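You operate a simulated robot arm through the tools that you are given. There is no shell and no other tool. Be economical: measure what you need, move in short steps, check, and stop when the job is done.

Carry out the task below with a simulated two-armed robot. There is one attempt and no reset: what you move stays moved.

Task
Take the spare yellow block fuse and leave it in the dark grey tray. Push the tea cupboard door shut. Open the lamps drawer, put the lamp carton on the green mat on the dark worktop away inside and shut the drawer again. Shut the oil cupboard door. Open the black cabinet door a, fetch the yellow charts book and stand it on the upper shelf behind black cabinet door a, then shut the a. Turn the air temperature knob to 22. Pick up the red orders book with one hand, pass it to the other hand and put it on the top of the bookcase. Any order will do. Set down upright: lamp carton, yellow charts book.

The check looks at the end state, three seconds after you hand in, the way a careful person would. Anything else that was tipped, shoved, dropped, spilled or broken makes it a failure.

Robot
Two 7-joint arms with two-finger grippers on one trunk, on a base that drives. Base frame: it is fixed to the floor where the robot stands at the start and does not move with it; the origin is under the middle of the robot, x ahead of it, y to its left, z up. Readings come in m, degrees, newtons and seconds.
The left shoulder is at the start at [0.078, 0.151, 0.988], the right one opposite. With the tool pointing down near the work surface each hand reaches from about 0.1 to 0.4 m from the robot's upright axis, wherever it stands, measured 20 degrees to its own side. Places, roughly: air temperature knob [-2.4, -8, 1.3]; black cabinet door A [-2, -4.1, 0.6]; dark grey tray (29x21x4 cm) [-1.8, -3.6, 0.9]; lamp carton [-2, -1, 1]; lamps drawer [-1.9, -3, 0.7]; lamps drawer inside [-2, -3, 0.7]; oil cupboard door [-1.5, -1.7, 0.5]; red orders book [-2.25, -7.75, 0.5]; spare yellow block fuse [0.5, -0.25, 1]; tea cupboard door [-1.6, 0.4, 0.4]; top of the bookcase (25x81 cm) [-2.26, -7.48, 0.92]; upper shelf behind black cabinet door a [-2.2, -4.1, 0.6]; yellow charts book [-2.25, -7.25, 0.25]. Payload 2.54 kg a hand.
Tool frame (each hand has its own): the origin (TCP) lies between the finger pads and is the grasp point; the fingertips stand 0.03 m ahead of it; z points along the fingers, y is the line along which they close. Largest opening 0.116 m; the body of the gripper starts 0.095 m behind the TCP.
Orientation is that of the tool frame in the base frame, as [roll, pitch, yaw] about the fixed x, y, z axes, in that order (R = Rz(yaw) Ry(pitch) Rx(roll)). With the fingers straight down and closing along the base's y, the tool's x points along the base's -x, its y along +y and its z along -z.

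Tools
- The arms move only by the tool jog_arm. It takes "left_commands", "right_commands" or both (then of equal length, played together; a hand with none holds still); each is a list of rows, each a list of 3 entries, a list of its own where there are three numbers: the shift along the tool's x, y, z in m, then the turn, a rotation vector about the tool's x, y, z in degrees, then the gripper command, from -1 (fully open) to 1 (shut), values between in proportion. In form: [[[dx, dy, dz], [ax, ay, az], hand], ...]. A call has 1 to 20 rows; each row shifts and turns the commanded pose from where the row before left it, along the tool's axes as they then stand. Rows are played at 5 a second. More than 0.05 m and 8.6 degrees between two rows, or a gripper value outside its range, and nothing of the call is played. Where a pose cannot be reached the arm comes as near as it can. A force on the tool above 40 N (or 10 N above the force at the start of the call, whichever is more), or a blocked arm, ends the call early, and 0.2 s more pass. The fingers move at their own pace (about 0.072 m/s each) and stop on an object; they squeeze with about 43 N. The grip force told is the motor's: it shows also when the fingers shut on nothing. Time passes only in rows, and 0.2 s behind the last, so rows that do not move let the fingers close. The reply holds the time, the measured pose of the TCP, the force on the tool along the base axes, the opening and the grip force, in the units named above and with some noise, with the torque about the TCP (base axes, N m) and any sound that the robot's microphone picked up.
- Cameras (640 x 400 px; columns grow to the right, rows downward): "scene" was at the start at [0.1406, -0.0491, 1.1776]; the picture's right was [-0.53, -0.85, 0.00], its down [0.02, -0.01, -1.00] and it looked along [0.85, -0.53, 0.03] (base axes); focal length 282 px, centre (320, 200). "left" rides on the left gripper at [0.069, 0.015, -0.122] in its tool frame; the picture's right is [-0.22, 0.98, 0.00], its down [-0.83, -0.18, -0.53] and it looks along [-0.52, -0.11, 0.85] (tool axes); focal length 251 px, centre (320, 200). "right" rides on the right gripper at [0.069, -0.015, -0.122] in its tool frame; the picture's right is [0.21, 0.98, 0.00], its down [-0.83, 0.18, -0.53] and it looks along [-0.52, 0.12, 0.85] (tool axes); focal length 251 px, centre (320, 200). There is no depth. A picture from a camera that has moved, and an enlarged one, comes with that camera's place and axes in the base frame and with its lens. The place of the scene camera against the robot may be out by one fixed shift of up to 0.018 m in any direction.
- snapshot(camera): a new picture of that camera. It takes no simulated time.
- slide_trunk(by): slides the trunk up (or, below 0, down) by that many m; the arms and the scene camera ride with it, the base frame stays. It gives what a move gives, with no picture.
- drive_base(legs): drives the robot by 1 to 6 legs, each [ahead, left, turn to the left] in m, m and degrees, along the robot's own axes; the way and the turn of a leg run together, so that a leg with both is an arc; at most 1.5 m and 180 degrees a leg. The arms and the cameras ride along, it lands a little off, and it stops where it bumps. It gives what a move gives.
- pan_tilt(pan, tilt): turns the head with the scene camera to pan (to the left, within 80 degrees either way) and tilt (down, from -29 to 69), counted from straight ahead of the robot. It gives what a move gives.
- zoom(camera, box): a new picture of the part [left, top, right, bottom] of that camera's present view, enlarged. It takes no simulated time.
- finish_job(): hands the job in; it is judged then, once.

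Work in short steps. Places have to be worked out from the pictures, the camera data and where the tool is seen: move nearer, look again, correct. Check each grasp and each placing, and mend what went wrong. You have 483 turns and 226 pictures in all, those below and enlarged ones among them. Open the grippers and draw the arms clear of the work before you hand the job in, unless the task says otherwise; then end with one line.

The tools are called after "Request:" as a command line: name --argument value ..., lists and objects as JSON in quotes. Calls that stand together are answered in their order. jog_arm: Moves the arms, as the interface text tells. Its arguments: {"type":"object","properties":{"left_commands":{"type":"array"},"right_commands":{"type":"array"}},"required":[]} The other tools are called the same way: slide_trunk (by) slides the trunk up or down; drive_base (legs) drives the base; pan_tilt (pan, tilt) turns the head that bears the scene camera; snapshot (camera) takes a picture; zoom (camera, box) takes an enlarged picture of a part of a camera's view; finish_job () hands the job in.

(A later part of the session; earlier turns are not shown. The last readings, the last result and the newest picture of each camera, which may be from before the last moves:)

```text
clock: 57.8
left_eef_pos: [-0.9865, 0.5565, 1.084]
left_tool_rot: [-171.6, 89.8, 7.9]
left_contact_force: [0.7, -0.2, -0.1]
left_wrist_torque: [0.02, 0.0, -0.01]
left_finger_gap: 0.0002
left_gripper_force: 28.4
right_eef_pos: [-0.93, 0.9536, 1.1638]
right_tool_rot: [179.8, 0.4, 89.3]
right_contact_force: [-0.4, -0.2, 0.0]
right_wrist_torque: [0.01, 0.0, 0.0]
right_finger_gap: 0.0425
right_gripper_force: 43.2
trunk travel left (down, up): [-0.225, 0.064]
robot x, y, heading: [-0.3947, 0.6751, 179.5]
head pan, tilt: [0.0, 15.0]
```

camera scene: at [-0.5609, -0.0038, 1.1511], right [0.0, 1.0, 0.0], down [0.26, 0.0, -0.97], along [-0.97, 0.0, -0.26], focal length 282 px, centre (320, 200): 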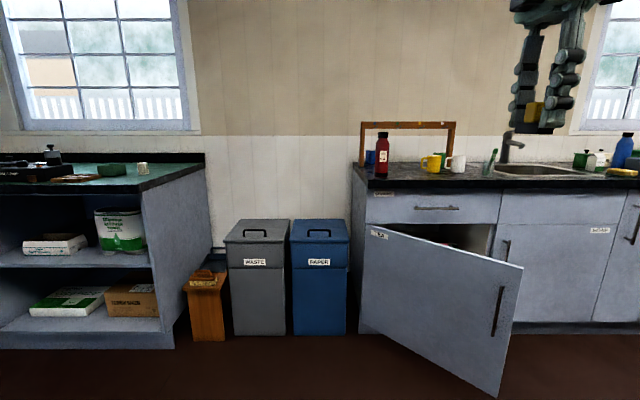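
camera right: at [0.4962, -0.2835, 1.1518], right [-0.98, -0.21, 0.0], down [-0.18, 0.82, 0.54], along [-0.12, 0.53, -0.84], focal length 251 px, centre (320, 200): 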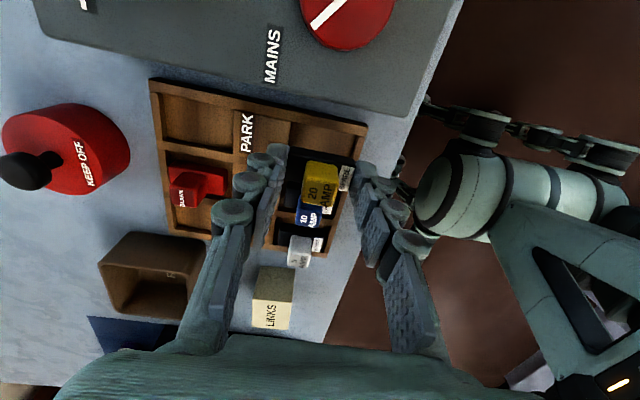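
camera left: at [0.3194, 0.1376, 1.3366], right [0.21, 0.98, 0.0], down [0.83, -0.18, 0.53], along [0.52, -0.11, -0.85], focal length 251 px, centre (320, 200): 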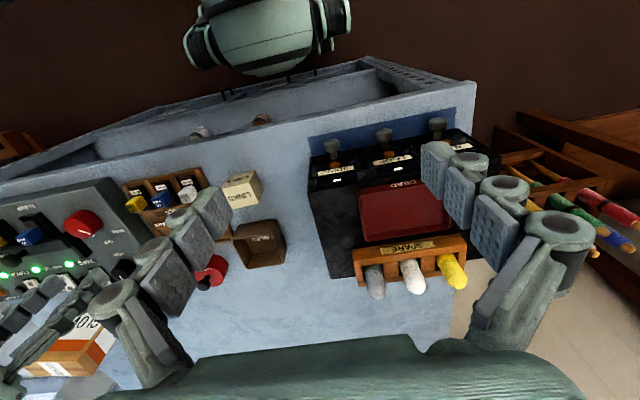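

Now lower the forward-pointing left hand to z≈0.70 and to y≈0.48.

Request:
jog_arm --left_commands '[[[0.045, 0.01, 0.005], [0, 0, 0], 1], [[0.045, 0.01, 0.005], [0, 0, 0], 1], [[0.045, 0.01, 0.005], [0, 0, 0], 1], [[0.045, 0.01, 0.005], [0, 0, 0], 1], [[0.045, 0.01, 0.005], [0, 0, 0], 1], [[0.045, 0.01, 0.005], [0, 0, 0], 1], [[0.045, 0.01, 0.005], [0, 0, 0], 1], [[0.045, 0, 0.005], [0, 0, 0], 1], [[0.03, 0, 0], [0, 0, 0], 1], [[0, 0, 0], [0, 0, 0], 1]]'

Request:
pan_tilt --pan 20 --tilt 30

Request:
snapshot --camera "scene"

```text
clock: 60.0
left_eef_pos: [-0.9744, 0.6588, 0.794]
left_tool_rot: [-169.5, 89.7, 10.5]
left_contact_force: [-0.3, -0.6, 0.1]
left_wrist_torque: [0.03, 0.0, -0.04]
left_finger_gap: 0.0001
left_gripper_force: 28.8
left hand out of reach, approached as far as the arm can: row 2, 3, 4, 5, 6, 7, 8, 9
right_eef_pos: [-0.9295, 0.9537, 1.1639]
right_tool_rot: [179.9, 0.4, 89.2]
right_contact_force: [-0.1, 0.4, -0.9]
right_wrist_torque: [0.0, 0.01, 0.02]
right_finger_gap: 0.0426
right_gripper_force: 42.8
trunk travel left (down, up): [-0.225, 0.064]
robot x, y, heading: [-0.3974, 0.6736, 179.7]
head pan, tilt: [0.0, 15.0]
```

```text
clock: 60.9
left_eef_pos: [-0.9752, 0.6581, 0.7936]
left_tool_rot: [-174.4, 89.7, 5.7]
left_contact_force: [1.1, -0.7, -0.1]
left_wrist_torque: [-0.02, -0.04, 0.03]
left_finger_gap: 0.0001
left_gripper_force: 28.4
right_eef_pos: [-0.9291, 0.9554, 1.1625]
right_tool_rot: [179.6, 0.4, 89.1]
right_contact_force: [-0.5, 0.3, 0.1]
right_wrist_torque: [-0.01, -0.01, -0.01]
right_finger_gap: 0.0426
right_gripper_force: 42.8
trunk travel left (down, up): [-0.225, 0.064]
robot x, y, heading: [-0.3962, 0.6751, 179.4]
head pan, tilt: [20.0, 30.0]
```

```text
200 pictures are left
camera scene: at [-0.5578, 0.6642, 1.144], right [-0.1, 1.0, 0.0], down [0.33, 0.03, -0.94], along [-0.94, -0.09, -0.33], focal length 282 px, centre (320, 200)
```

scene: 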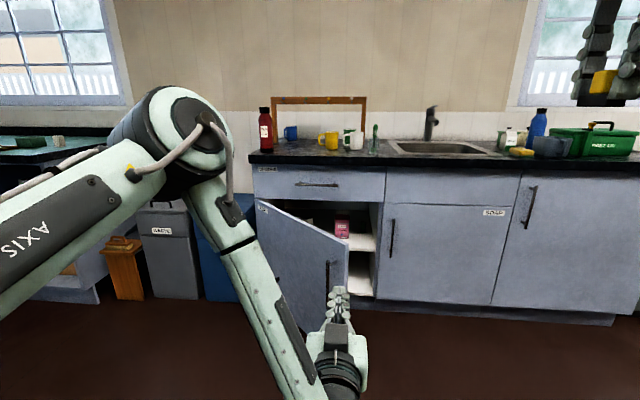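

Hand settled at y=0.66, z=0.79. I use base and trunk for the rest: trunk down 10 cm, base left 18 cm, then look.

Request:
slide_trunk --by -0.1

Request:
drive_base --legs '[[0, 0.17, 0], [0.25, 0, 0]]'

Request:
snapshot --camera "scene"

```text
clock: 62.2
left_eef_pos: [-0.9742, 0.6589, 0.6951]
left_tool_rot: [-173.1, 89.7, 7.0]
left_contact_force: [0.7, -0.5, 0.1]
left_wrist_torque: [-0.02, -0.02, -0.02]
left_finger_gap: 0.0
left_gripper_force: 28.9
right_eef_pos: [-0.9282, 0.9541, 1.0641]
right_tool_rot: [179.8, 0.4, 89.2]
right_contact_force: [0.0, 0.1, 0.2]
right_wrist_torque: [0.04, 0.02, 0.01]
right_finger_gap: 0.0427
right_gripper_force: 42.6
trunk travel left (down, up): [-0.125, 0.164]
robot x, y, heading: [-0.3936, 0.6742, 179.5]
head pan, tilt: [20.0, 30.0]
```

```text
clock: 65.9
left_eef_pos: [-1.2234, 0.4912, 0.6947]
left_tool_rot: [-174.6, 89.7, 5.4]
left_contact_force: [0.1, 1.0, -0.4]
left_wrist_torque: [0.02, -0.03, -0.02]
left_finger_gap: 0.0
left_gripper_force: 28.3
right_eef_pos: [-1.1788, 0.7856, 1.0631]
right_tool_rot: [179.6, 0.4, 89.2]
right_contact_force: [-1.2, 0.3, -0.2]
right_wrist_torque: [0.02, -0.02, 0.02]
right_finger_gap: 0.0426
right_gripper_force: 42.9
trunk travel left (down, up): [-0.125, 0.164]
robot x, y, heading: [-0.6449, 0.504, 179.7]
head pan, tilt: [20.0, 30.0]
```

```text
199 pictures are left
camera scene: at [-0.8072, 0.4958, 1.0448], right [-0.11, 0.99, 0.0], down [0.32, 0.03, -0.95], along [-0.94, -0.1, -0.32], focal length 282 px, centre (320, 200)
```

scene: 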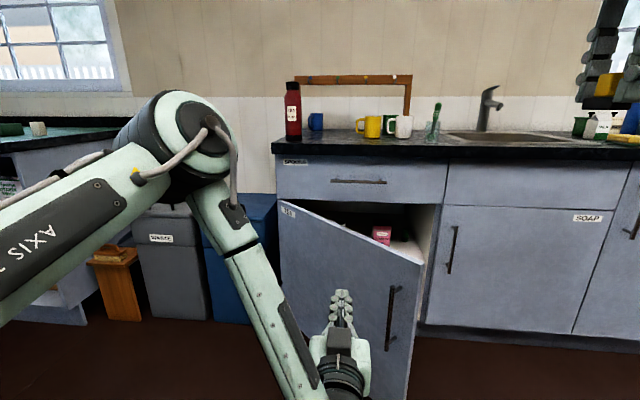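

Door is right ahead of the fingers. I extend the arm (rather than drive, the elbow would near the bottle) and push.

Request:
jog_arm --left_commands '[[[0, 0, 0.03], [0, 0, 0], 1], [[0, 0, 0.03], [0, 0, 0], 1], [[0, 0, 0.03], [0, 0, 0], 1], [[0, 0, 0.03], [0, 0, 0], 1], [[0, 0, 0.03], [0, 0, 0], 1], [[0, 0, 0.03], [0, 0, 0], 1], [[0, 0, 0.03], [0, 0, 0], 1]]'

Request:
snapshot --camera "scene"

```text
clock: 67.5
left_eef_pos: [-1.4237, 0.5301, 0.7194]
left_tool_rot: [179.4, 89.3, 0.1]
left_contact_force: [0.2, -0.1, 0.4]
left_wrist_torque: [0.02, -0.01, 0.02]
left_finger_gap: 0.0
left_gripper_force: 28.7
left hand out of reach, approached as far as the arm can: row 1, 2, 3, 4, 5, 6, 7
right_eef_pos: [-1.1797, 0.7855, 1.0621]
right_tool_rot: [179.6, 0.3, 89.2]
right_contact_force: [-0.4, -0.1, -0.1]
right_wrist_torque: [0.0, 0.01, -0.01]
right_finger_gap: 0.0424
right_gripper_force: 42.9
trunk travel left (down, up): [-0.125, 0.164]
robot x, y, heading: [-0.645, 0.5119, 179.5]
head pan, tilt: [20.0, 30.0]
```

```text
198 pictures are left
camera scene: at [-0.807, 0.4955, 1.0447], right [-0.11, 0.99, 0.0], down [0.32, 0.04, -0.95], along [-0.94, -0.1, -0.32], focal length 282 px, centre (320, 200)
```

scene: 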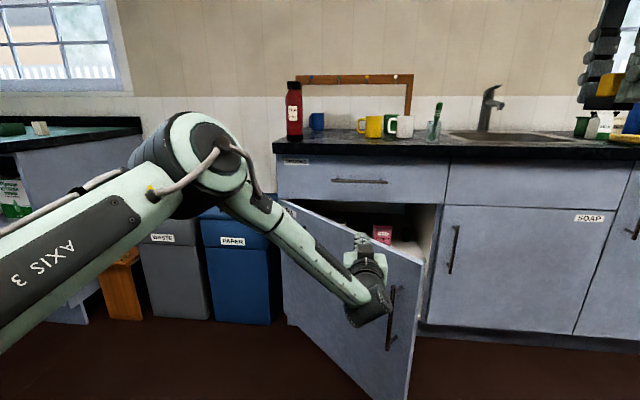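

No contact yet: better triangulation puts the free edge top at about [-1.42, 0.68, 0.69] and the cupboard front near x=-1.9. I lower the trunk 10 cm so the hand is below the door's top, then drive ahead.

Request:
slide_trunk --by -0.1

Request:
drive_base --legs '[[0.1, 0, 0]]'

Request:
snapshot --camera "scene"

```text
clock: 68.8
left_eef_pos: [-1.4219, 0.5304, 0.6187]
left_tool_rot: [-177.4, 89.3, 3.2]
left_contact_force: [0.3, -0.1, -0.3]
left_wrist_torque: [0.01, -0.06, -0.03]
left_finger_gap: 0.0
left_gripper_force: 28.5
right_eef_pos: [-1.1785, 0.7859, 0.9653]
right_tool_rot: [179.7, 0.5, 89.2]
right_contact_force: [-0.2, 0.1, -0.5]
right_wrist_torque: [-0.02, 0.03, -0.02]
right_finger_gap: 0.0428
right_gripper_force: 42.8
trunk travel left (down, up): [-0.025, 0.264]
robot x, y, heading: [-0.6408, 0.506, 179.6]
head pan, tilt: [20.0, 30.0]
```

```text
clock: 70.0
left_eef_pos: [-1.521, 0.5296, 0.6195]
left_tool_rot: [-177.8, 89.3, 2.9]
left_contact_force: [-0.3, -0.2, -0.5]
left_wrist_torque: [-0.01, -0.01, 0.01]
left_finger_gap: 0.0
left_gripper_force: 28.2
right_eef_pos: [-1.2782, 0.7854, 0.9635]
right_tool_rot: [179.5, 0.5, 89.4]
right_contact_force: [0.4, 0.4, -1.0]
right_wrist_torque: [0.02, -0.03, 0.01]
right_finger_gap: 0.0423
right_gripper_force: 42.7
trunk travel left (down, up): [-0.025, 0.264]
robot x, y, heading: [-0.74, 0.5087, 179.7]
head pan, tilt: [20.0, 30.0]
```

```text
197 pictures are left
camera scene: at [-0.9054, 0.4956, 0.945], right [-0.12, 0.99, 0.0], down [0.32, 0.04, -0.95], along [-0.94, -0.11, -0.32], focal length 282 px, centre (320, 200)
```

scene: 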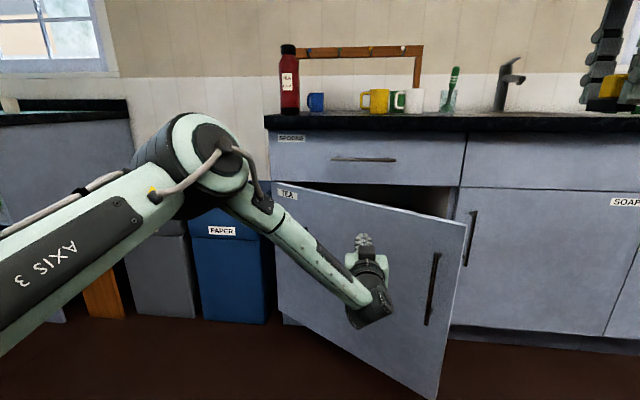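

Not touching yet (fingertips at x=-1.55). Continue ahead in steps.

Request:
drive_base --legs '[[0.12, 0, 0]]'

Request:
snapshot --camera "scene"

```text
clock: 71.2
left_eef_pos: [-1.6395, 0.5302, 0.619]
left_tool_rot: [-177.9, 89.3, 2.7]
left_contact_force: [-0.1, -0.7, 0.4]
left_wrist_torque: [0.01, -0.01, -0.01]
left_finger_gap: 0.0001
left_gripper_force: 28.4
right_eef_pos: [-1.3963, 0.7879, 0.9625]
right_tool_rot: [179.5, 0.4, 89.2]
right_contact_force: [-0.7, -0.2, 0.1]
right_wrist_torque: [-0.01, -0.03, 0.03]
right_finger_gap: 0.0423
right_gripper_force: 42.9
trunk travel left (down, up): [-0.025, 0.264]
robot x, y, heading: [-0.8616, 0.5113, 179.7]
head pan, tilt: [20.0, 30.0]
```

```text
196 pictures are left
camera scene: at [-1.0239, 0.4961, 0.9449], right [-0.12, 0.99, 0.0], down [0.32, 0.04, -0.95], along [-0.94, -0.11, -0.32], focal length 282 px, centre (320, 200)
```

scene: 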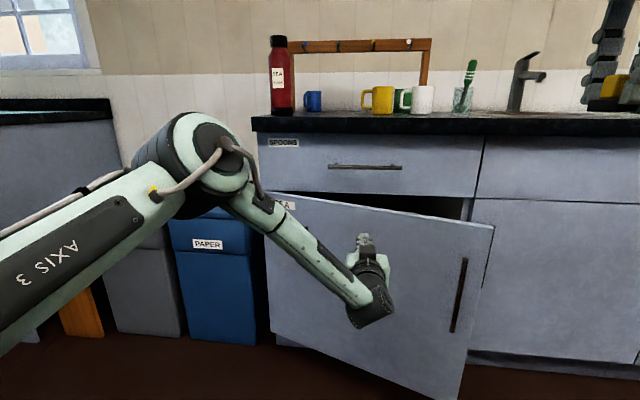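

Keep going a bit.

Request:
drive_base --legs '[[0.1, 0, 0]]'

Request:
snapshot --camera "scene"

```text
clock: 72.3
left_eef_pos: [-1.7372, 0.5313, 0.6187]
left_tool_rot: [-178.3, 89.3, 2.2]
left_contact_force: [-0.6, 1.0, 0.3]
left_wrist_torque: [0.0, -0.02, 0.0]
left_finger_gap: 0.0
left_gripper_force: 28.7
right_eef_pos: [-1.496, 0.7881, 0.9604]
right_tool_rot: [179.3, 0.3, 89.3]
right_contact_force: [0.5, 0.3, -0.7]
right_wrist_torque: [-0.02, -0.01, -0.01]
right_finger_gap: 0.0422
right_gripper_force: 43.0
trunk travel left (down, up): [-0.025, 0.264]
robot x, y, heading: [-0.9588, 0.5078, 179.6]
head pan, tilt: [20.0, 30.0]
```

```text
195 pictures are left
camera scene: at [-1.1228, 0.4964, 0.9447], right [-0.12, 0.99, 0.0], down [0.32, 0.04, -0.95], along [-0.94, -0.11, -0.32], focal length 282 px, centre (320, 200)
```

scene: 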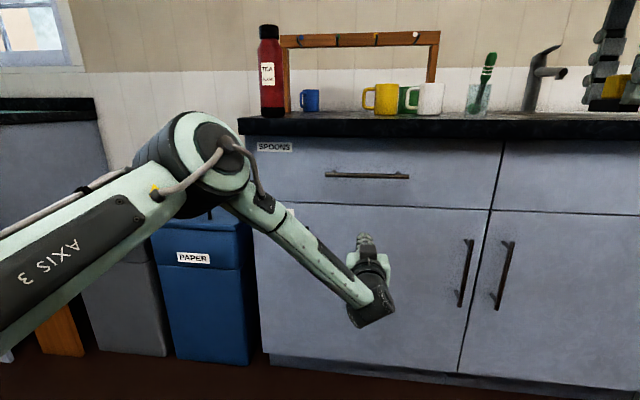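

The door now looks flush. A gentle last press with the arm to confirm.

Request:
jog_arm --left_commands '[[[0, 0, 0.008], [0, 0, 0], 1], [[0, 0, 0.008], [0, 0, 0], 1], [[0, 0, 0.008], [0, 0, 0], 1]]'

Request:
zoom --camera "scene" --box '[230, 130, 540, 330]'

```text
clock: 73.1
left_eef_pos: [-1.7627, 0.5303, 0.6189]
left_tool_rot: [179.8, 89.2, 0.7]
left_contact_force: [0.3, 0.3, -0.2]
left_wrist_torque: [0.02, 0.0, -0.06]
left_finger_gap: 0.0
left_gripper_force: 28.1
right_eef_pos: [-1.4958, 0.7878, 0.9602]
right_tool_rot: [179.3, 0.3, 89.4]
right_contact_force: [0.2, 0.5, 0.8]
right_wrist_torque: [0.05, 0.04, -0.01]
right_finger_gap: 0.0428
right_gripper_force: 43.3
trunk travel left (down, up): [-0.025, 0.264]
robot x, y, heading: [-0.9605, 0.5076, 179.8]
head pan, tilt: [20.0, 30.0]
```

```text
2.00 times, centred on (385, 230) of scene
camera zoom: at [-1.1227, 0.4962, 0.9445], right [-0.12, 0.99, 0.0], down [0.32, 0.04, -0.95], along [-0.94, -0.12, -0.33], focal length 564 px, centre (190, 140)
```

zoom: 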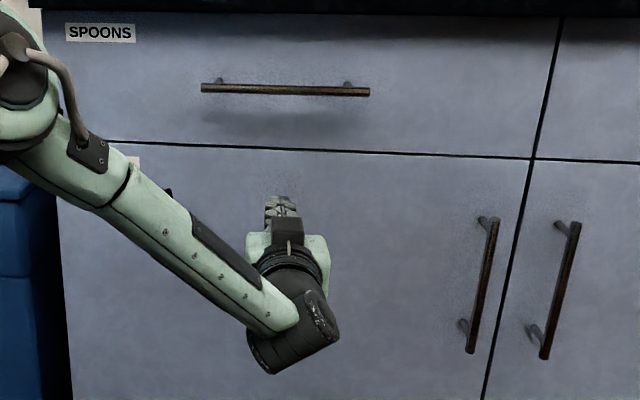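

Looks shut; press until I feel contact.

Request:
jog_arm --left_commands '[[[0, 0, 0.01], [0, 0, 0], 1], [[0, 0, 0.01], [0, 0, 0], 1], [[0, 0, 0.01], [0, 0, 0], 1], [[0, 0, 0.01], [0, 0, 0], 1], [[0, 0, 0.01], [0, 0, 0], 1]]'

Request:
zoom --camera "scene" --box '[230, 130, 540, 330]'

```text
clock: 74.3
left_eef_pos: [-1.8017, 0.5315, 0.6195]
left_tool_rot: [179.8, 89.1, 1.1]
left_contact_force: [15.5, -2.6, 5.7]
left_wrist_torque: [0.02, 0.3, 0.06]
left_finger_gap: 0.006
left_gripper_force: 28.4
right_eef_pos: [-1.4961, 0.7868, 0.9584]
right_tool_rot: [179.0, 0.3, 89.4]
right_contact_force: [-0.3, 0.3, -0.5]
right_wrist_torque: [0.01, 0.03, 0.01]
right_finger_gap: 0.0424
right_gripper_force: 43.2
trunk travel left (down, up): [-0.025, 0.264]
robot x, y, heading: [-0.9574, 0.5083, 179.8]
head pan, tilt: [20.0, 30.0]
stopped in row 5 (left hand): the force on the tool passed its limit at 56 N (the readings are from after the stop); the commanded pose is now the measured one
```

```text
2.00 times, centred on (385, 230) of scene
camera zoom: at [-1.1208, 0.4951, 0.9443], right [-0.13, 0.99, 0.0], down [0.33, 0.04, -0.94], along [-0.94, -0.12, -0.33], focal length 564 px, centre (190, 140)
```

zoom: 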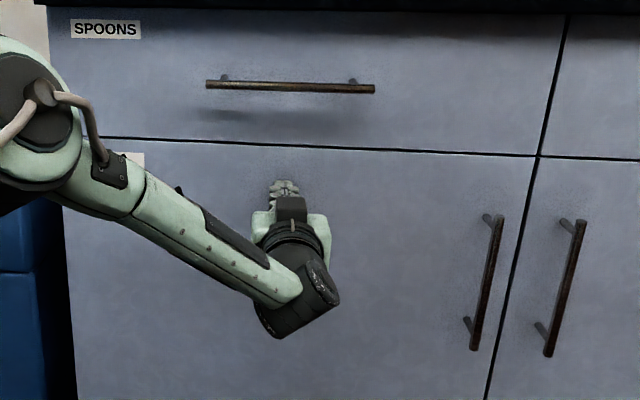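

Door is firmly shut. Back off, then drive toward the lamp carton/oil cupboard region and look.

Request:
drive_base --legs '[[-0.5, 0, 0], [0, 1.2, 0]]'

Request:
snapshot --camera "scene"

```text
clock: 88.5
left_eef_pos: [-1.3078, -0.6626, 0.6163]
left_tool_rot: [179.1, 88.9, 0.4]
left_contact_force: [-0.1, -0.5, 0.3]
left_wrist_torque: [-0.02, 0.0, -0.03]
left_finger_gap: 0.0001
left_gripper_force: 28.5
right_eef_pos: [-1.0027, -0.4066, 0.9581]
right_tool_rot: [179.1, 0.5, 89.5]
right_contact_force: [-0.5, 0.1, -0.4]
right_wrist_torque: [0.03, 0.0, -0.01]
right_finger_gap: 0.0422
right_gripper_force: 43.1
trunk travel left (down, up): [-0.025, 0.264]
robot x, y, heading: [-0.4623, -0.6821, 179.9]
head pan, tilt: [20.0, 30.0]
```

```text
192 pictures are left
camera scene: at [-0.6264, -0.6985, 0.946], right [-0.16, 0.99, 0.0], down [0.31, 0.05, -0.95], along [-0.94, -0.15, -0.31], focal length 282 px, centre (320, 200)
```

scene: 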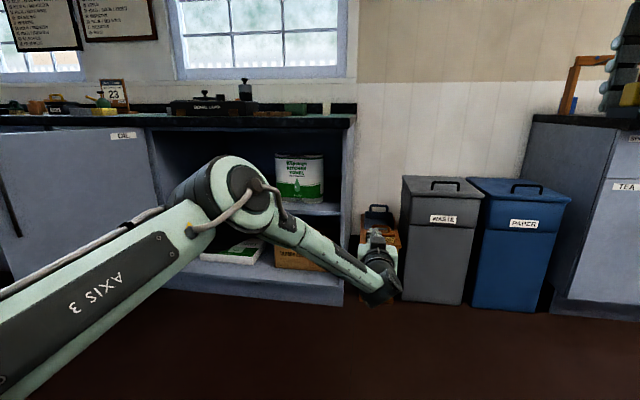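

The oil door is at the left edge of view. Drive further left and look again.

Request:
drive_base --legs '[[0, 0.8, 0]]'

Request:
snapshot --camera "scene"

```text
clock: 96.5
left_eef_pos: [-1.3088, -1.4578, 0.6167]
left_tool_rot: [178.9, 88.8, 0.3]
left_contact_force: [0.7, -0.4, 0.1]
left_wrist_torque: [0.0, -0.03, -0.01]
left_finger_gap: 0.0002
left_gripper_force: 28.5
right_eef_pos: [-1.0037, -1.2014, 0.9569]
right_tool_rot: [179.0, 0.3, 89.5]
right_contact_force: [0.1, -0.2, 0.1]
right_wrist_torque: [0.02, 0.02, 0.0]
right_finger_gap: 0.0426
right_gripper_force: 42.9
trunk travel left (down, up): [-0.025, 0.264]
robot x, y, heading: [-0.4673, -1.4765, 179.8]
head pan, tilt: [20.0, 30.0]
```

```text
191 pictures are left
camera scene: at [-0.6271, -1.4959, 0.9468], right [-0.18, 0.98, 0.0], down [0.3, 0.05, -0.95], along [-0.94, -0.17, -0.3], focal length 282 px, centre (320, 200)
```

scene: 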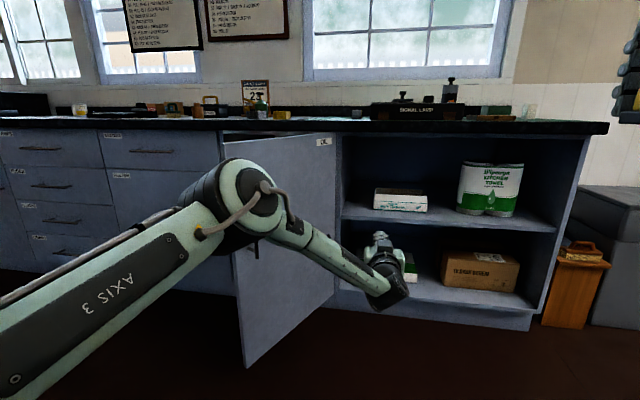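

Oil door: hinge around [-1.83,-1.65], free edge about [-1.34,-1.89], open ~64°. I'll place the left fingertips on its outer face and sweep diagonally.

Request:
drive_base --legs '[[0.1, 0.29, 0], [0.12, 0.08, 0]]'

Request:
snapshot --camera "scene"

Request:
snapshot --camera "left"

```text
clock: 101.0
left_eef_pos: [-1.5292, -1.8253, 0.6161]
left_tool_rot: [178.7, 88.8, 0.1]
left_contact_force: [0.3, -0.1, -0.7]
left_wrist_torque: [0.0, 0.04, 0.01]
left_finger_gap: 0.0
left_gripper_force: 28.8
right_eef_pos: [-1.2241, -1.5697, 0.958]
right_tool_rot: [178.9, 0.5, 89.4]
right_contact_force: [0.1, 0.5, -0.2]
right_wrist_torque: [-0.01, -0.01, 0.0]
right_finger_gap: 0.0423
right_gripper_force: 43.4
trunk travel left (down, up): [-0.025, 0.264]
robot x, y, heading: [-0.6829, -1.8487, 179.9]
head pan, tilt: [20.0, 30.0]
```

```text
190 pictures are left
camera scene: at [-0.8405, -1.8792, 0.9268], right [-0.34, 0.94, 0.0], down [0.47, 0.17, -0.87], along [-0.81, -0.29, -0.5], focal length 282 px, centre (320, 200)
```

scene: 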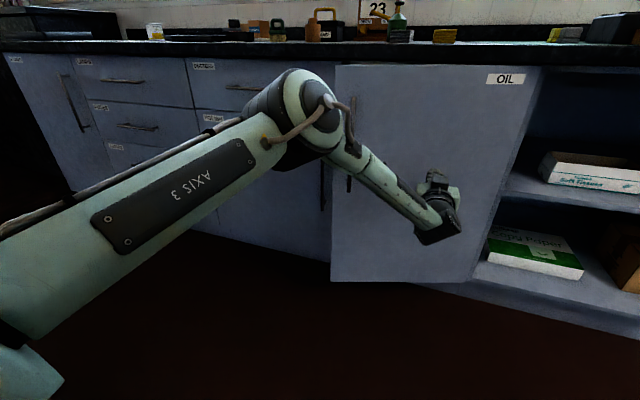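

```text
189 pictures are left
camera left: at [-1.4051, -1.8373, 0.5507], right [0.02, -0.98, 0.21], down [0.51, 0.19, 0.84], along [-0.86, 0.1, 0.5], focal length 251 px, centre (320, 200)
```

left: 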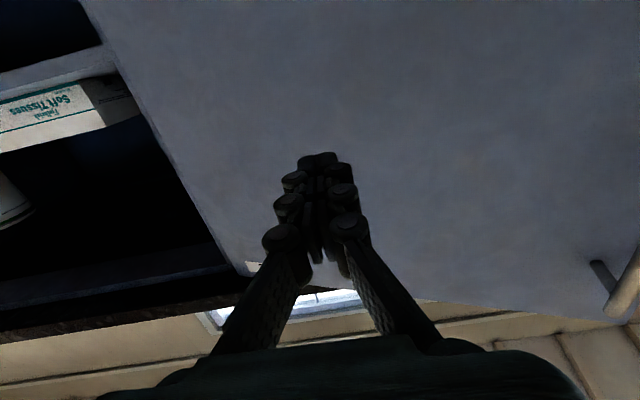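

Pushing along well. Continue the diagonal sweep.

Request:
drive_base --legs '[[0.12, 0.06, 0]]'

Request:
snapshot --camera "scene"

```text
clock: 102.2
left_eef_pos: [-1.6481, -1.8859, 0.6149]
left_tool_rot: [178.6, 88.9, -0.1]
left_contact_force: [-0.2, 0.3, 0.2]
left_wrist_torque: [-0.03, 0.01, 0.0]
left_finger_gap: 0.0
left_gripper_force: 28.4
right_eef_pos: [-1.344, -1.6287, 0.9575]
right_tool_rot: [179.0, 0.3, 89.4]
right_contact_force: [0.4, 0.5, -0.6]
right_wrist_torque: [0.03, -0.01, 0.01]
right_finger_gap: 0.0426
right_gripper_force: 43.3
trunk travel left (down, up): [-0.025, 0.264]
robot x, y, heading: [-0.8066, -1.909, 179.8]
head pan, tilt: [20.0, 30.0]
```

```text
188 pictures are left
camera scene: at [-0.9605, -1.9388, 0.9268], right [-0.34, 0.94, 0.0], down [0.47, 0.17, -0.87], along [-0.81, -0.29, -0.5], focal length 282 px, centre (320, 200)
```

scene: 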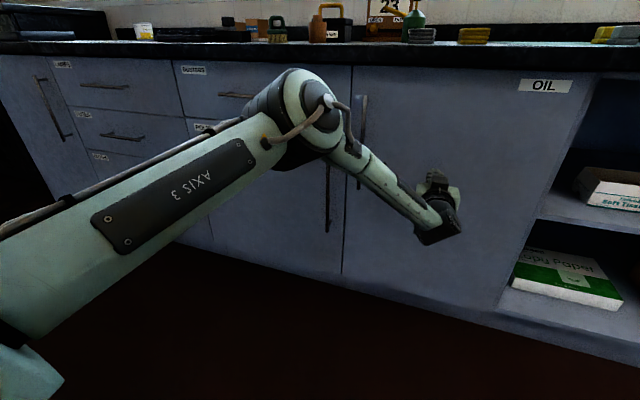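

Nearly closed. Press straight ahead with the arm till contact force builds.

Request:
jog_arm --left_commands '[[[0, 0, 0.015], [0, 0, 0], 1], [[0, 0, 0.015], [0, 0, 0], 1], [[0, 0, 0.01], [0, 0, 0], 1], [[0, 0, 0.01], [0, 0, 0], 1], [[0, 0, 0.01], [0, 0, 0], 1], [[0, 0, 0.01], [0, 0, 0], 1], [[0, 0, 0.01], [0, 0, 0], 1], [[0, 0, 0.01], [0, 0, 0], 1]]'

Request:
snapshot --camera "scene"

```text
clock: 103.2
left_eef_pos: [-1.6932, -1.8862, 0.6146]
left_tool_rot: [177.2, 89.0, -1.4]
left_contact_force: [17.7, -3.6, 5.8]
left_wrist_torque: [0.02, 0.32, 0.07]
left_finger_gap: 0.0058
left_gripper_force: 28.4
right_eef_pos: [-1.343, -1.6292, 0.9577]
right_tool_rot: [179.0, 0.6, 89.5]
right_contact_force: [-0.2, 0.2, -0.5]
right_wrist_torque: [0.03, 0.07, -0.05]
right_finger_gap: 0.0426
right_gripper_force: 43.2
trunk travel left (down, up): [-0.025, 0.264]
robot x, y, heading: [-0.7998, -1.9066, 179.9]
head pan, tilt: [20.0, 30.0]
stopped in row 4 (left hand): the force on the tool passed its limit at 59 N (the readings are from after the stop); the commanded pose is now the measured one
```

```text
187 pictures are left
camera scene: at [-0.9587, -1.9392, 0.9272], right [-0.34, 0.94, 0.0], down [0.47, 0.17, -0.87], along [-0.82, -0.29, -0.5], focal length 282 px, centre (320, 200)
```

scene: 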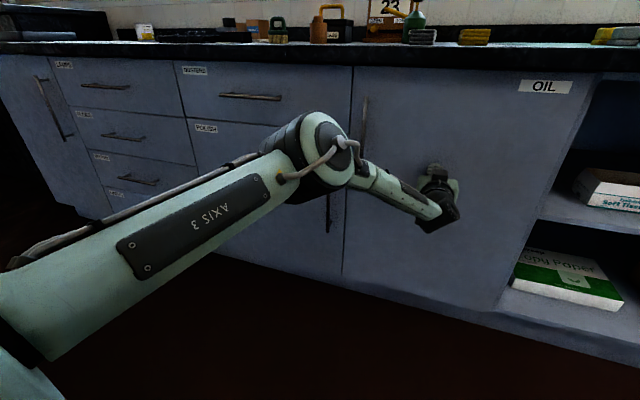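

Oil cupboard shut. Back off, raise the trunk, and drive toward the tray.

Request:
drive_base --legs '[[-0.35, 0, 0], [0, 1.4, 0]]'

Request:
slide_trunk --by 0.2

Request:
snapshot --camera "scene"

```text
clock: 118.7
left_eef_pos: [-1.3368, -3.2923, 0.6126]
left_tool_rot: [177.1, 88.8, -0.8]
left_contact_force: [0.2, -0.4, 0.0]
left_wrist_torque: [-0.01, -0.02, 0.03]
left_finger_gap: 0.0002
left_gripper_force: 28.6
right_eef_pos: [-0.9878, -3.0314, 0.9571]
right_tool_rot: [178.9, 0.5, 90.1]
right_contact_force: [-0.2, 0.2, 0.0]
right_wrist_torque: [-0.01, 0.01, 0.01]
right_finger_gap: 0.0425
right_gripper_force: 43.5
trunk travel left (down, up): [-0.025, 0.264]
robot x, y, heading: [-0.4438, -3.2981, -179.3]
head pan, tilt: [20.0, 30.0]
```

```text
clock: 120.9
left_eef_pos: [-1.3368, -3.2925, 0.813]
left_tool_rot: [177.0, 88.7, -0.8]
left_contact_force: [0.4, 0.3, -0.4]
left_wrist_torque: [0.0, 0.06, 0.02]
left_finger_gap: 0.0
left_gripper_force: 28.3
right_eef_pos: [-0.9889, -3.0315, 1.1573]
right_tool_rot: [178.9, 0.5, 90.1]
right_contact_force: [0.2, 0.0, 0.4]
right_wrist_torque: [-0.02, 0.01, -0.01]
right_finger_gap: 0.0426
right_gripper_force: 42.8
trunk travel left (down, up): [-0.225, 0.064]
robot x, y, heading: [-0.4466, -3.3039, -179.5]
head pan, tilt: [20.0, 30.0]
```

```text
186 pictures are left
camera scene: at [-0.6019, -3.3361, 1.1267], right [-0.35, 0.94, 0.0], down [0.47, 0.18, -0.87], along [-0.81, -0.3, -0.5], focal length 282 px, centre (320, 200)
```

scene: 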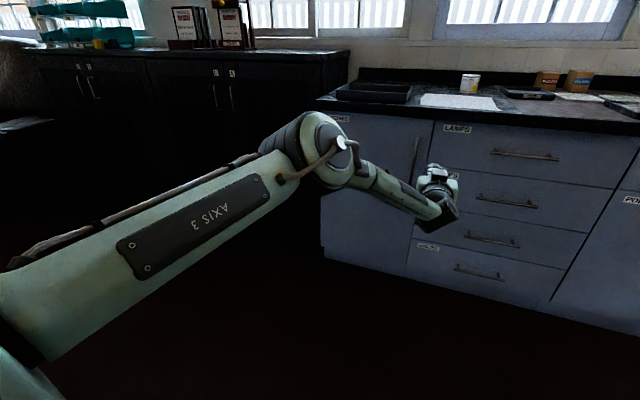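

Tray seen left of the lamps drawer. I zoom to see it.

Request:
zoom --camera "scene" --box '[310, 60, 640, 270]'

```text
1.90 times, centred on (475, 165) of scene
camera zoom: at [-0.6019, -3.3361, 1.1267], right [-0.35, 0.94, 0.0], down [0.47, 0.18, -0.87], along [-0.81, -0.3, -0.5], focal length 537 px, centre (25, 267)
```

zoom: 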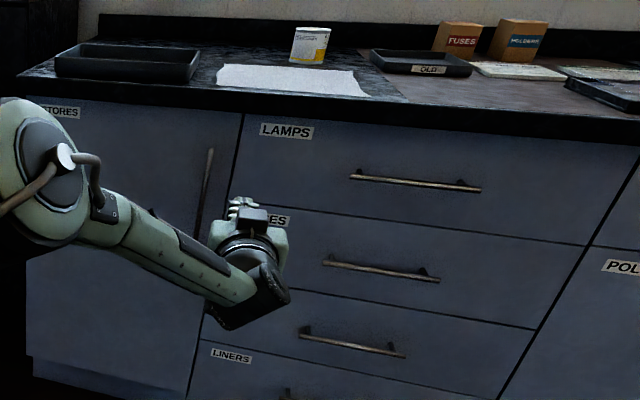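

The dark grey tray is the left one (~[-1.80,-3.55]). First I retract the left arm to its tool-down pose.

Request:
jog_arm --left_commands '[[[-0.035, 0, -0.04], [0, 0, 0], 0], [[-0.035, 0, -0.04], [0, 0, 0], 0], [[-0.035, 0, -0.04], [0, 0, 0], 0], [[-0.035, 0, -0.04], [0, 0, 0], 0], [[-0.035, 0, -0.04], [0, 0, 0], 0], [[-0.035, 0, -0.04], [0, 0, 0], 0], [[-0.035, 0, 0], [0, 8.2, 0], 0], [[-0.035, 0, 0], [0, 8.2, 0], 0], [[0, 0, 0], [0, 8.2, 0], 0], [[0, 0, 0], [0, 8.2, 0], 0], [[0, 0, 0], [0, 8.2, 0], 0], [[0, 0, 0], [0, 8.2, 0], 0], [[0, 0, 0], [0, 8.2, 0], 0], [[0, 0, 0], [0, 8.2, 0], 0], [[0, 0, 0], [0, 8.2, 0], 0], [[0, 0, 0], [0, 8.2, 0], 0], [[0, 0, 0], [0, 8.2, 0], 0]]'

Request:
pan_tilt --pan 0 --tilt 25

```text
refused: row 1 steps farther than a row can; nothing moved
```

```text
clock: 121.7
left_eef_pos: [-1.3364, -3.2923, 0.8129]
left_tool_rot: [177.1, 88.8, -0.8]
left_contact_force: [-0.4, -0.4, -0.2]
left_wrist_torque: [0.0, 0.0, -0.02]
left_finger_gap: 0.0
left_gripper_force: 28.4
right_eef_pos: [-0.9901, -3.0293, 1.1572]
right_tool_rot: [179.0, 0.7, 90.1]
right_contact_force: [-0.1, 0.4, 0.9]
right_wrist_torque: [0.01, -0.02, -0.03]
right_finger_gap: 0.0424
right_gripper_force: 42.5
trunk travel left (down, up): [-0.225, 0.064]
robot x, y, heading: [-0.4497, -3.3014, -178.9]
head pan, tilt: [0.0, 25.0]
```

Request:
jog_arm --left_commands '[[[-0.03, 0, -0.035], [0, 0, 0], 0], [[-0.03, 0, -0.035], [0, 0, 0], 0], [[-0.03, 0, -0.035], [0, 0, 0], 0], [[-0.03, 0, -0.035], [0, 0, 0], 0], [[-0.03, 0, -0.035], [0, 0, 0], 0], [[-0.03, 0, -0.035], [0, 0, 0], 0], [[-0.03, 0, -0.03], [0, 0, 0], 0], [[-0.035, 0, 0], [0, 0, 0], 0], [[-0.035, 0, 0], [0, 0, 0], 0], [[0, 0, 0], [0, 8.2, 0], 0], [[0, 0, 0], [0, 8.2, 0], 0], [[0, 0, 0], [0, 8.2, 0], 0], [[0, 0, 0], [0, 8.2, 0], 0], [[0, 0, 0], [0, 8.2, 0], 0], [[0, 0, 0], [0, 8.2, 0], 0], [[0, 0, 0], [0, 8.2, 0], 0], [[0, 0, 0], [0, 8.2, 0], 0], [[0, 0, 0], [0, 8.2, 0], 0], [[0, 0, 0], [0, 8.2, 0], 0], [[0, 0, 0], [0, 8.2, 0], 0]]'

Request:
snapshot --camera "scene"

```text
clock: 125.9
left_eef_pos: [-1.0618, -3.2886, 1.0837]
left_tool_rot: [-179.8, -1.6, 2.3]
left_contact_force: [0.5, -1.0, 0.7]
left_wrist_torque: [0.08, 0.01, 0.05]
left_finger_gap: 0.0581
left_gripper_force: 0.1
left hand out of reach, approached as far as the arm can: row 20
right_eef_pos: [-0.9893, -3.0319, 1.1567]
right_tool_rot: [178.9, 0.6, 90.0]
right_contact_force: [-0.9, 0.9, -0.3]
right_wrist_torque: [0.07, 0.01, 0.01]
right_finger_gap: 0.0427
right_gripper_force: 42.7
trunk travel left (down, up): [-0.225, 0.064]
robot x, y, heading: [-0.4452, -3.2998, -179.2]
head pan, tilt: [0.0, 25.0]
```

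```text
184 pictures are left
camera scene: at [-0.6039, -3.3351, 1.1307], right [-0.31, 0.95, 0.0], down [0.44, 0.15, -0.89], along [-0.84, -0.28, -0.46], focal length 282 px, centre (320, 200)
```

scene: 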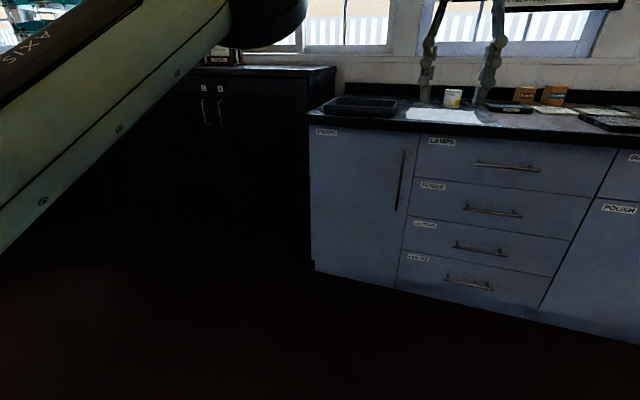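

Retract left hand further up, left and back, clear of the camera.

Request:
jog_arm --left_commands '[[[0.0, 0.03, -0.035], [0, 0, 0], -1], [[0.0, 0.03, -0.035], [0, 0, 0], -1], [[0.02, 0.03, -0.03], [0, 0, 0], -1], [[0.03, 0.03, 0], [0, 0, 0], -1], [[0.03, 0.03, 0], [0, 0, 0], -1], [[0.03, 0.03, 0], [0, 0, 0], -1], [[0.03, 0, 0], [0, 0, 0], -1], [[0.03, 0, 0], [0, 0, 0], -1], [[0.03, 0, 0], [0, 0, 0], -1]]'

Request:
drive_base --legs '[[0.3, 0.35, 0], [0.2, 0.07, 0]]'

Request:
snapshot --camera "scene"

Request:
snapshot --camera "right"

```text
clock: 127.9
left_eef_pos: [-0.849, -3.4628, 1.1787]
left_tool_rot: [180.0, -1.4, 2.0]
left_contact_force: [0.0, 0.5, 0.6]
left_wrist_torque: [-0.03, 0.01, 0.02]
left_finger_gap: 0.116
left_gripper_force: 0.0
left hand out of reach, approached as far as the arm can: row 2
right_eef_pos: [-0.989, -3.0311, 1.1578]
right_tool_rot: [179.0, 0.6, 89.9]
right_contact_force: [1.1, 0.7, 0.9]
right_wrist_torque: [-0.04, 0.03, -0.01]
right_finger_gap: 0.0425
right_gripper_force: 43.0
trunk travel left (down, up): [-0.225, 0.064]
robot x, y, heading: [-0.4454, -3.3027, -179.5]
head pan, tilt: [0.0, 25.0]
```

```text
clock: 133.1
left_eef_pos: [-1.341, -3.8896, 1.1769]
left_tool_rot: [179.8, -1.5, 2.2]
left_contact_force: [-0.2, -0.2, 0.5]
left_wrist_torque: [0.02, -0.04, 0.01]
left_finger_gap: 0.116
left_gripper_force: 0.1
right_eef_pos: [-1.4807, -3.4588, 1.1571]
right_tool_rot: [178.9, 0.6, 90.1]
right_contact_force: [-0.8, 0.2, -0.9]
right_wrist_torque: [0.02, -0.03, -0.06]
right_finger_gap: 0.0424
right_gripper_force: 43.1
trunk travel left (down, up): [-0.225, 0.064]
robot x, y, heading: [-0.9366, -3.729, -179.4]
head pan, tilt: [0.0, 25.0]
```

```text
183 pictures are left
camera scene: at [-1.0964, -3.7612, 1.1321], right [-0.31, 0.95, 0.0], down [0.43, 0.14, -0.89], along [-0.85, -0.28, -0.45], focal length 282 px, centre (320, 200)
```

scene: 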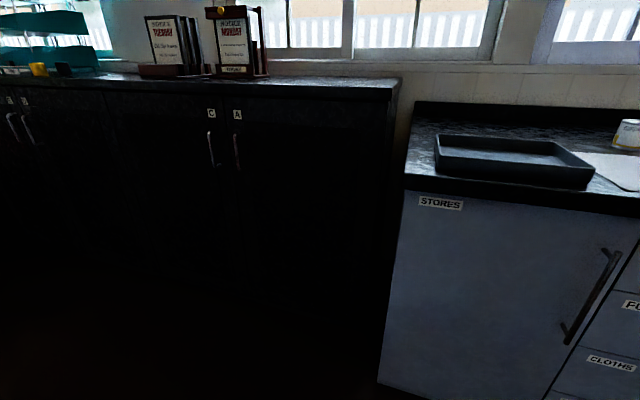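

```text
182 pictures are left
camera right: at [-1.4995, -3.3887, 1.2774], right [0.98, 0.22, 0.02], down [0.17, -0.82, 0.55], along [0.13, -0.53, -0.84], focal length 251 px, centre (320, 200)
```

right: 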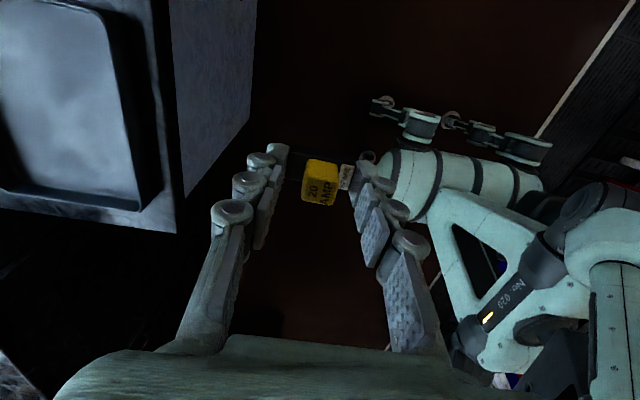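

Tray centre ≈[-1.81,-3.535]. Drive .25 ahead and .07 left, then move the arm ahead 8 cm and look.

Request:
drive_base --legs '[[0.25, 0.07, 0]]'

Request:
jog_arm --right_commands '[[[0, -0.03, 0], [0, 0, 0], 1], [[0, -0.03, 0], [0, 0, 0], 1], [[0, -0.02, 0], [0, 0, 0], 1], [[0, 0, 0.03], [0, 0, 0], 1], [[0, 0, 0.03], [0, 0, 0], 1]]'

Request:
snapshot --camera "right"

Request:
snapshot --camera "scene"

```text
clock: 135.0
left_eef_pos: [-1.5869, -3.9623, 1.179]
left_tool_rot: [179.9, -1.5, 2.0]
left_contact_force: [1.0, -0.3, -1.0]
left_wrist_torque: [0.04, -0.03, 0.0]
left_finger_gap: 0.1158
left_gripper_force: 0.1
right_eef_pos: [-1.7259, -3.5282, 1.1564]
right_tool_rot: [178.9, 0.9, 89.7]
right_contact_force: [-0.3, 0.6, -0.4]
right_wrist_torque: [0.0, -0.01, 0.02]
right_finger_gap: 0.0425
right_gripper_force: 43.1
trunk travel left (down, up): [-0.225, 0.064]
robot x, y, heading: [-1.1841, -3.8009, -179.5]
head pan, tilt: [0.0, 25.0]
```

```text
clock: 136.2
left_eef_pos: [-1.5876, -3.963, 1.1792]
left_tool_rot: [179.9, -1.6, 2.1]
left_contact_force: [-0.4, -0.6, 0.2]
left_wrist_torque: [0.01, 0.0, 0.02]
left_finger_gap: 0.1161
left_gripper_force: 0.2
right_eef_pos: [-1.8039, -3.5279, 1.0949]
right_tool_rot: [178.8, 0.9, 89.8]
right_contact_force: [1.0, 0.6, 1.1]
right_wrist_torque: [0.0, 0.0, 0.02]
right_finger_gap: 0.0425
right_gripper_force: 43.2
trunk travel left (down, up): [-0.225, 0.064]
robot x, y, heading: [-1.1793, -3.8033, -179.9]
head pan, tilt: [0.0, 25.0]
```

```text
181 pictures are left
camera right: at [-1.8216, -3.4567, 1.2152], right [0.98, 0.21, 0.01], down [0.17, -0.82, 0.55], along [0.13, -0.54, -0.83], focal length 251 px, centre (320, 200)
```

right: 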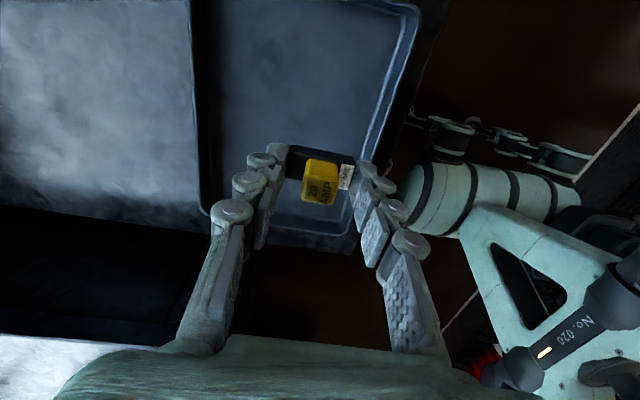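

```text
180 pictures are left
camera scene: at [-1.3467, -3.8061, 1.1348], right [-0.01, 1.0, 0.0], down [0.42, 0.0, -0.91], along [-0.91, -0.01, -0.42], focal length 282 px, centre (320, 200)
```

scene: 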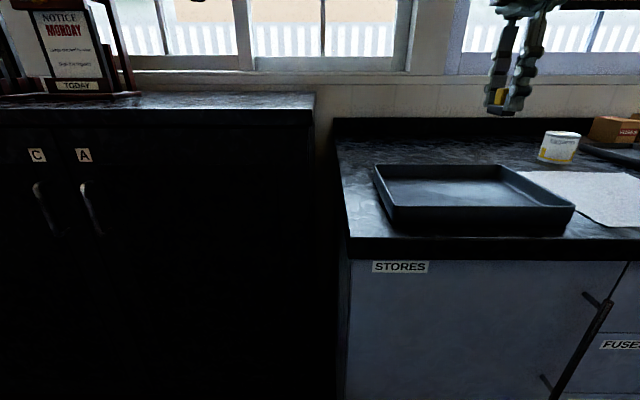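

Hand is centred over the tray. Lower slowly until contact.

Request:
jog_arm --right_commands '[[[0, 0, 0.02], [0, 0, 0], 1], [[0, 0, 0.02], [0, 0, 0], 1], [[0, 0, 0.02], [0, 0, 0], 1], [[0, 0, 0.015], [0, 0, 0], 1], [[0, 0, 0], [0, 0, 0], 1]]'

Request:
zoom --camera "scene" --box '[340, 60, 640, 250]'

```text
clock: 137.4
left_eef_pos: [-1.5855, -3.9614, 1.1792]
left_tool_rot: [179.9, -1.5, 2.1]
left_contact_force: [-0.1, 0.9, -1.0]
left_wrist_torque: [0.0, -0.02, 0.0]
left_finger_gap: 0.116
left_gripper_force: 0.0
right_eef_pos: [-1.8028, -3.5305, 1.0205]
right_tool_rot: [179.0, 1.0, 89.8]
right_contact_force: [1.0, -0.4, -1.0]
right_wrist_torque: [-0.03, -0.01, 0.02]
right_finger_gap: 0.0424
right_gripper_force: 43.0
trunk travel left (down, up): [-0.225, 0.064]
robot x, y, heading: [-1.1839, -3.8025, -179.6]
head pan, tilt: [0.0, 25.0]
```

```text
2.11 times, centred on (490, 155) of scene
camera zoom: at [-1.3463, -3.8062, 1.1348], right [-0.01, 1.0, 0.0], down [0.42, 0.0, -0.91], along [-0.91, -0.01, -0.42], focal length 594 px, centre (-38, 295)
```

zoom: 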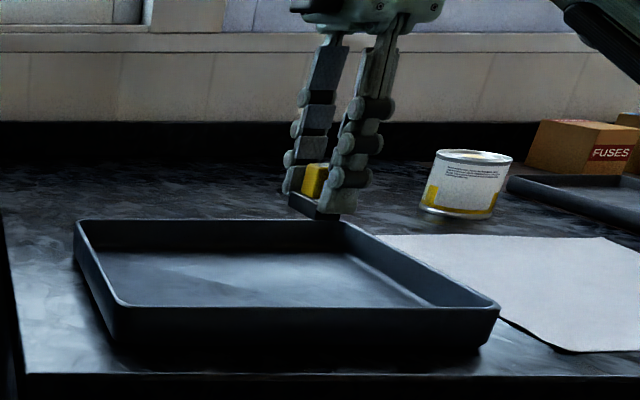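

Tray spans x[-1.92,-1.71], y[-3.70,-3.43]; shift 3 cm left and continue down in small rows.

Request:
jog_arm --right_commands '[[[-0.03, 0, 0.01], [0, 0, 0], 1], [[0, 0, 0.01], [0, 0, 0], 1], [[0, 0, 0.01], [0, 0, 0], 1], [[0, 0, 0.01], [0, 0, 0], 1], [[0, 0, 0], [0, 0, 0], 1]]'

Request:
zoom --camera "scene" --box '[340, 60, 640, 250]'

```text
clock: 138.6
left_eef_pos: [-1.5881, -3.9631, 1.1795]
left_tool_rot: [179.9, -1.4, 2.1]
left_contact_force: [-0.2, -1.1, -0.1]
left_wrist_torque: [-0.01, -0.01, -0.01]
left_finger_gap: 0.1161
left_gripper_force: 0.1
right_eef_pos: [-1.8027, -3.5611, 0.9816]
right_tool_rot: [178.8, 0.9, 89.8]
right_contact_force: [0.2, 0.1, 0.0]
right_wrist_torque: [-0.01, -0.02, -0.03]
right_finger_gap: 0.0427
right_gripper_force: 42.9
trunk travel left (down, up): [-0.225, 0.064]
robot x, y, heading: [-1.183, -3.7994, -179.3]
head pan, tilt: [0.0, 25.0]
```

```text
2.11 times, centred on (490, 155) of scene
camera zoom: at [-1.3464, -3.8062, 1.1348], right [-0.01, 1.0, 0.0], down [0.42, 0.0, -0.91], along [-0.91, -0.01, -0.42], focal length 594 px, centre (-38, 295)
```

zoom: 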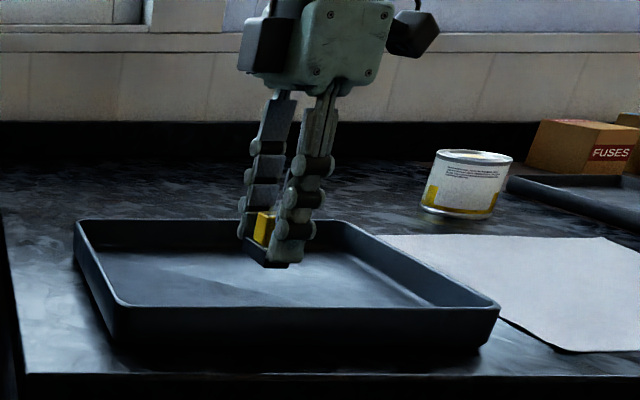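

Good, over the tray floor. Lower further in 6 mm rows to touch.

Request:
jog_arm --right_commands '[[[0, 0, 0.006], [0, 0, 0], 1], [[0, 0, 0.006], [0, 0, 0], 1], [[0, 0, 0.006], [0, 0, 0], 1], [[0, 0, 0.006], [0, 0, 0], 1], [[0, 0, 0.006], [0, 0, 0], 1], [[0, 0, 0.006], [0, 0, 0], 1]]'

Request:
zoom --camera "scene" --box '[340, 60, 640, 250]'

```text
clock: 140.0
left_eef_pos: [-1.586, -3.9613, 1.1788]
left_tool_rot: [179.9, -1.3, 2.1]
left_contact_force: [1.0, 0.8, 0.4]
left_wrist_torque: [-0.02, 0.0, 0.0]
left_finger_gap: 0.1163
left_gripper_force: 0.0
right_eef_pos: [-1.8015, -3.5612, 0.9449]
right_tool_rot: [179.0, 1.0, 89.8]
right_contact_force: [-0.4, -0.5, -0.6]
right_wrist_torque: [0.03, 0.01, 0.02]
right_finger_gap: 0.0425
right_gripper_force: 43.4
trunk travel left (down, up): [-0.225, 0.064]
robot x, y, heading: [-1.1848, -3.8041, -179.3]
head pan, tilt: [0.0, 25.0]
```

```text
2.11 times, centred on (490, 155) of scene
camera zoom: at [-1.3464, -3.8062, 1.1348], right [-0.01, 1.0, 0.0], down [0.42, 0.0, -0.91], along [-0.91, -0.01, -0.42], focal length 594 px, centre (-38, 295)
```

zoom: 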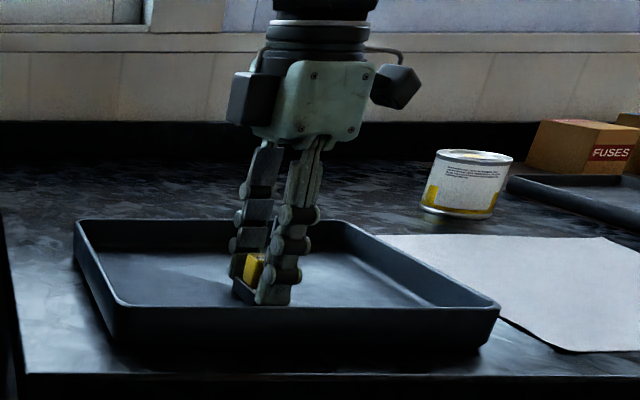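

Request:
jog_arm --right_commands '[[[0, 0, 0.005], [0, 0, 0], 1], [[0, 0, 0.005], [0, 0, 0], 1], [[0, 0, 0.005], [0, 0, 0], 1], [[0, 0, 0.005], [0, 0, 0], 1], [[0, 0, 0.005], [0, 0, 0], 1]]'

Request:
zoom --camera "scene" --box '[340, 60, 640, 250]'

```text
clock: 140.9
left_eef_pos: [-1.5859, -3.963, 1.1783]
left_tool_rot: [-179.9, -1.3, 2.3]
left_contact_force: [-0.9, -0.1, 0.1]
left_wrist_torque: [-0.01, 0.02, 0.03]
left_finger_gap: 0.1159
left_gripper_force: 0.1
right_eef_pos: [-1.8027, -3.5606, 0.9352]
right_tool_rot: [179.8, 0.8, 89.8]
right_contact_force: [3.7, -1.6, 14.0]
right_wrist_torque: [-0.05, -0.16, 0.01]
right_finger_gap: 0.0425
right_gripper_force: 42.8
trunk travel left (down, up): [-0.225, 0.064]
robot x, y, heading: [-1.1873, -3.8023, -179.4]
head pan, tilt: [0.0, 25.0]
stopped in row 4 (right hand): the force on the tool passed its limit at 41 N (the readings are from after the stop); the commanded pose is now the measured one
```

```text
2.11 times, centred on (490, 155) of scene
camera zoom: at [-1.3452, -3.8067, 1.1347], right [-0.01, 1.0, 0.0], down [0.42, 0.01, -0.91], along [-0.91, -0.01, -0.42], focal length 594 px, centre (-38, 295)
```

zoom: 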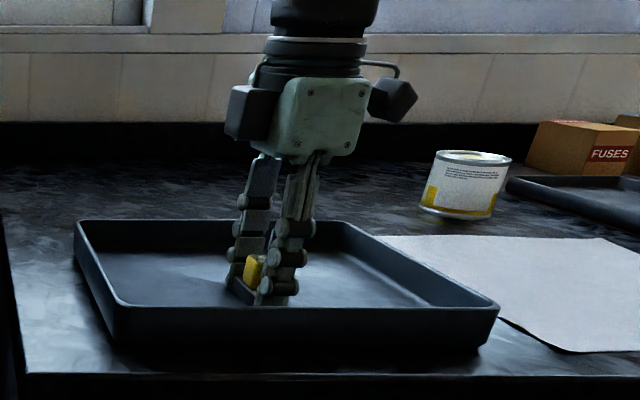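

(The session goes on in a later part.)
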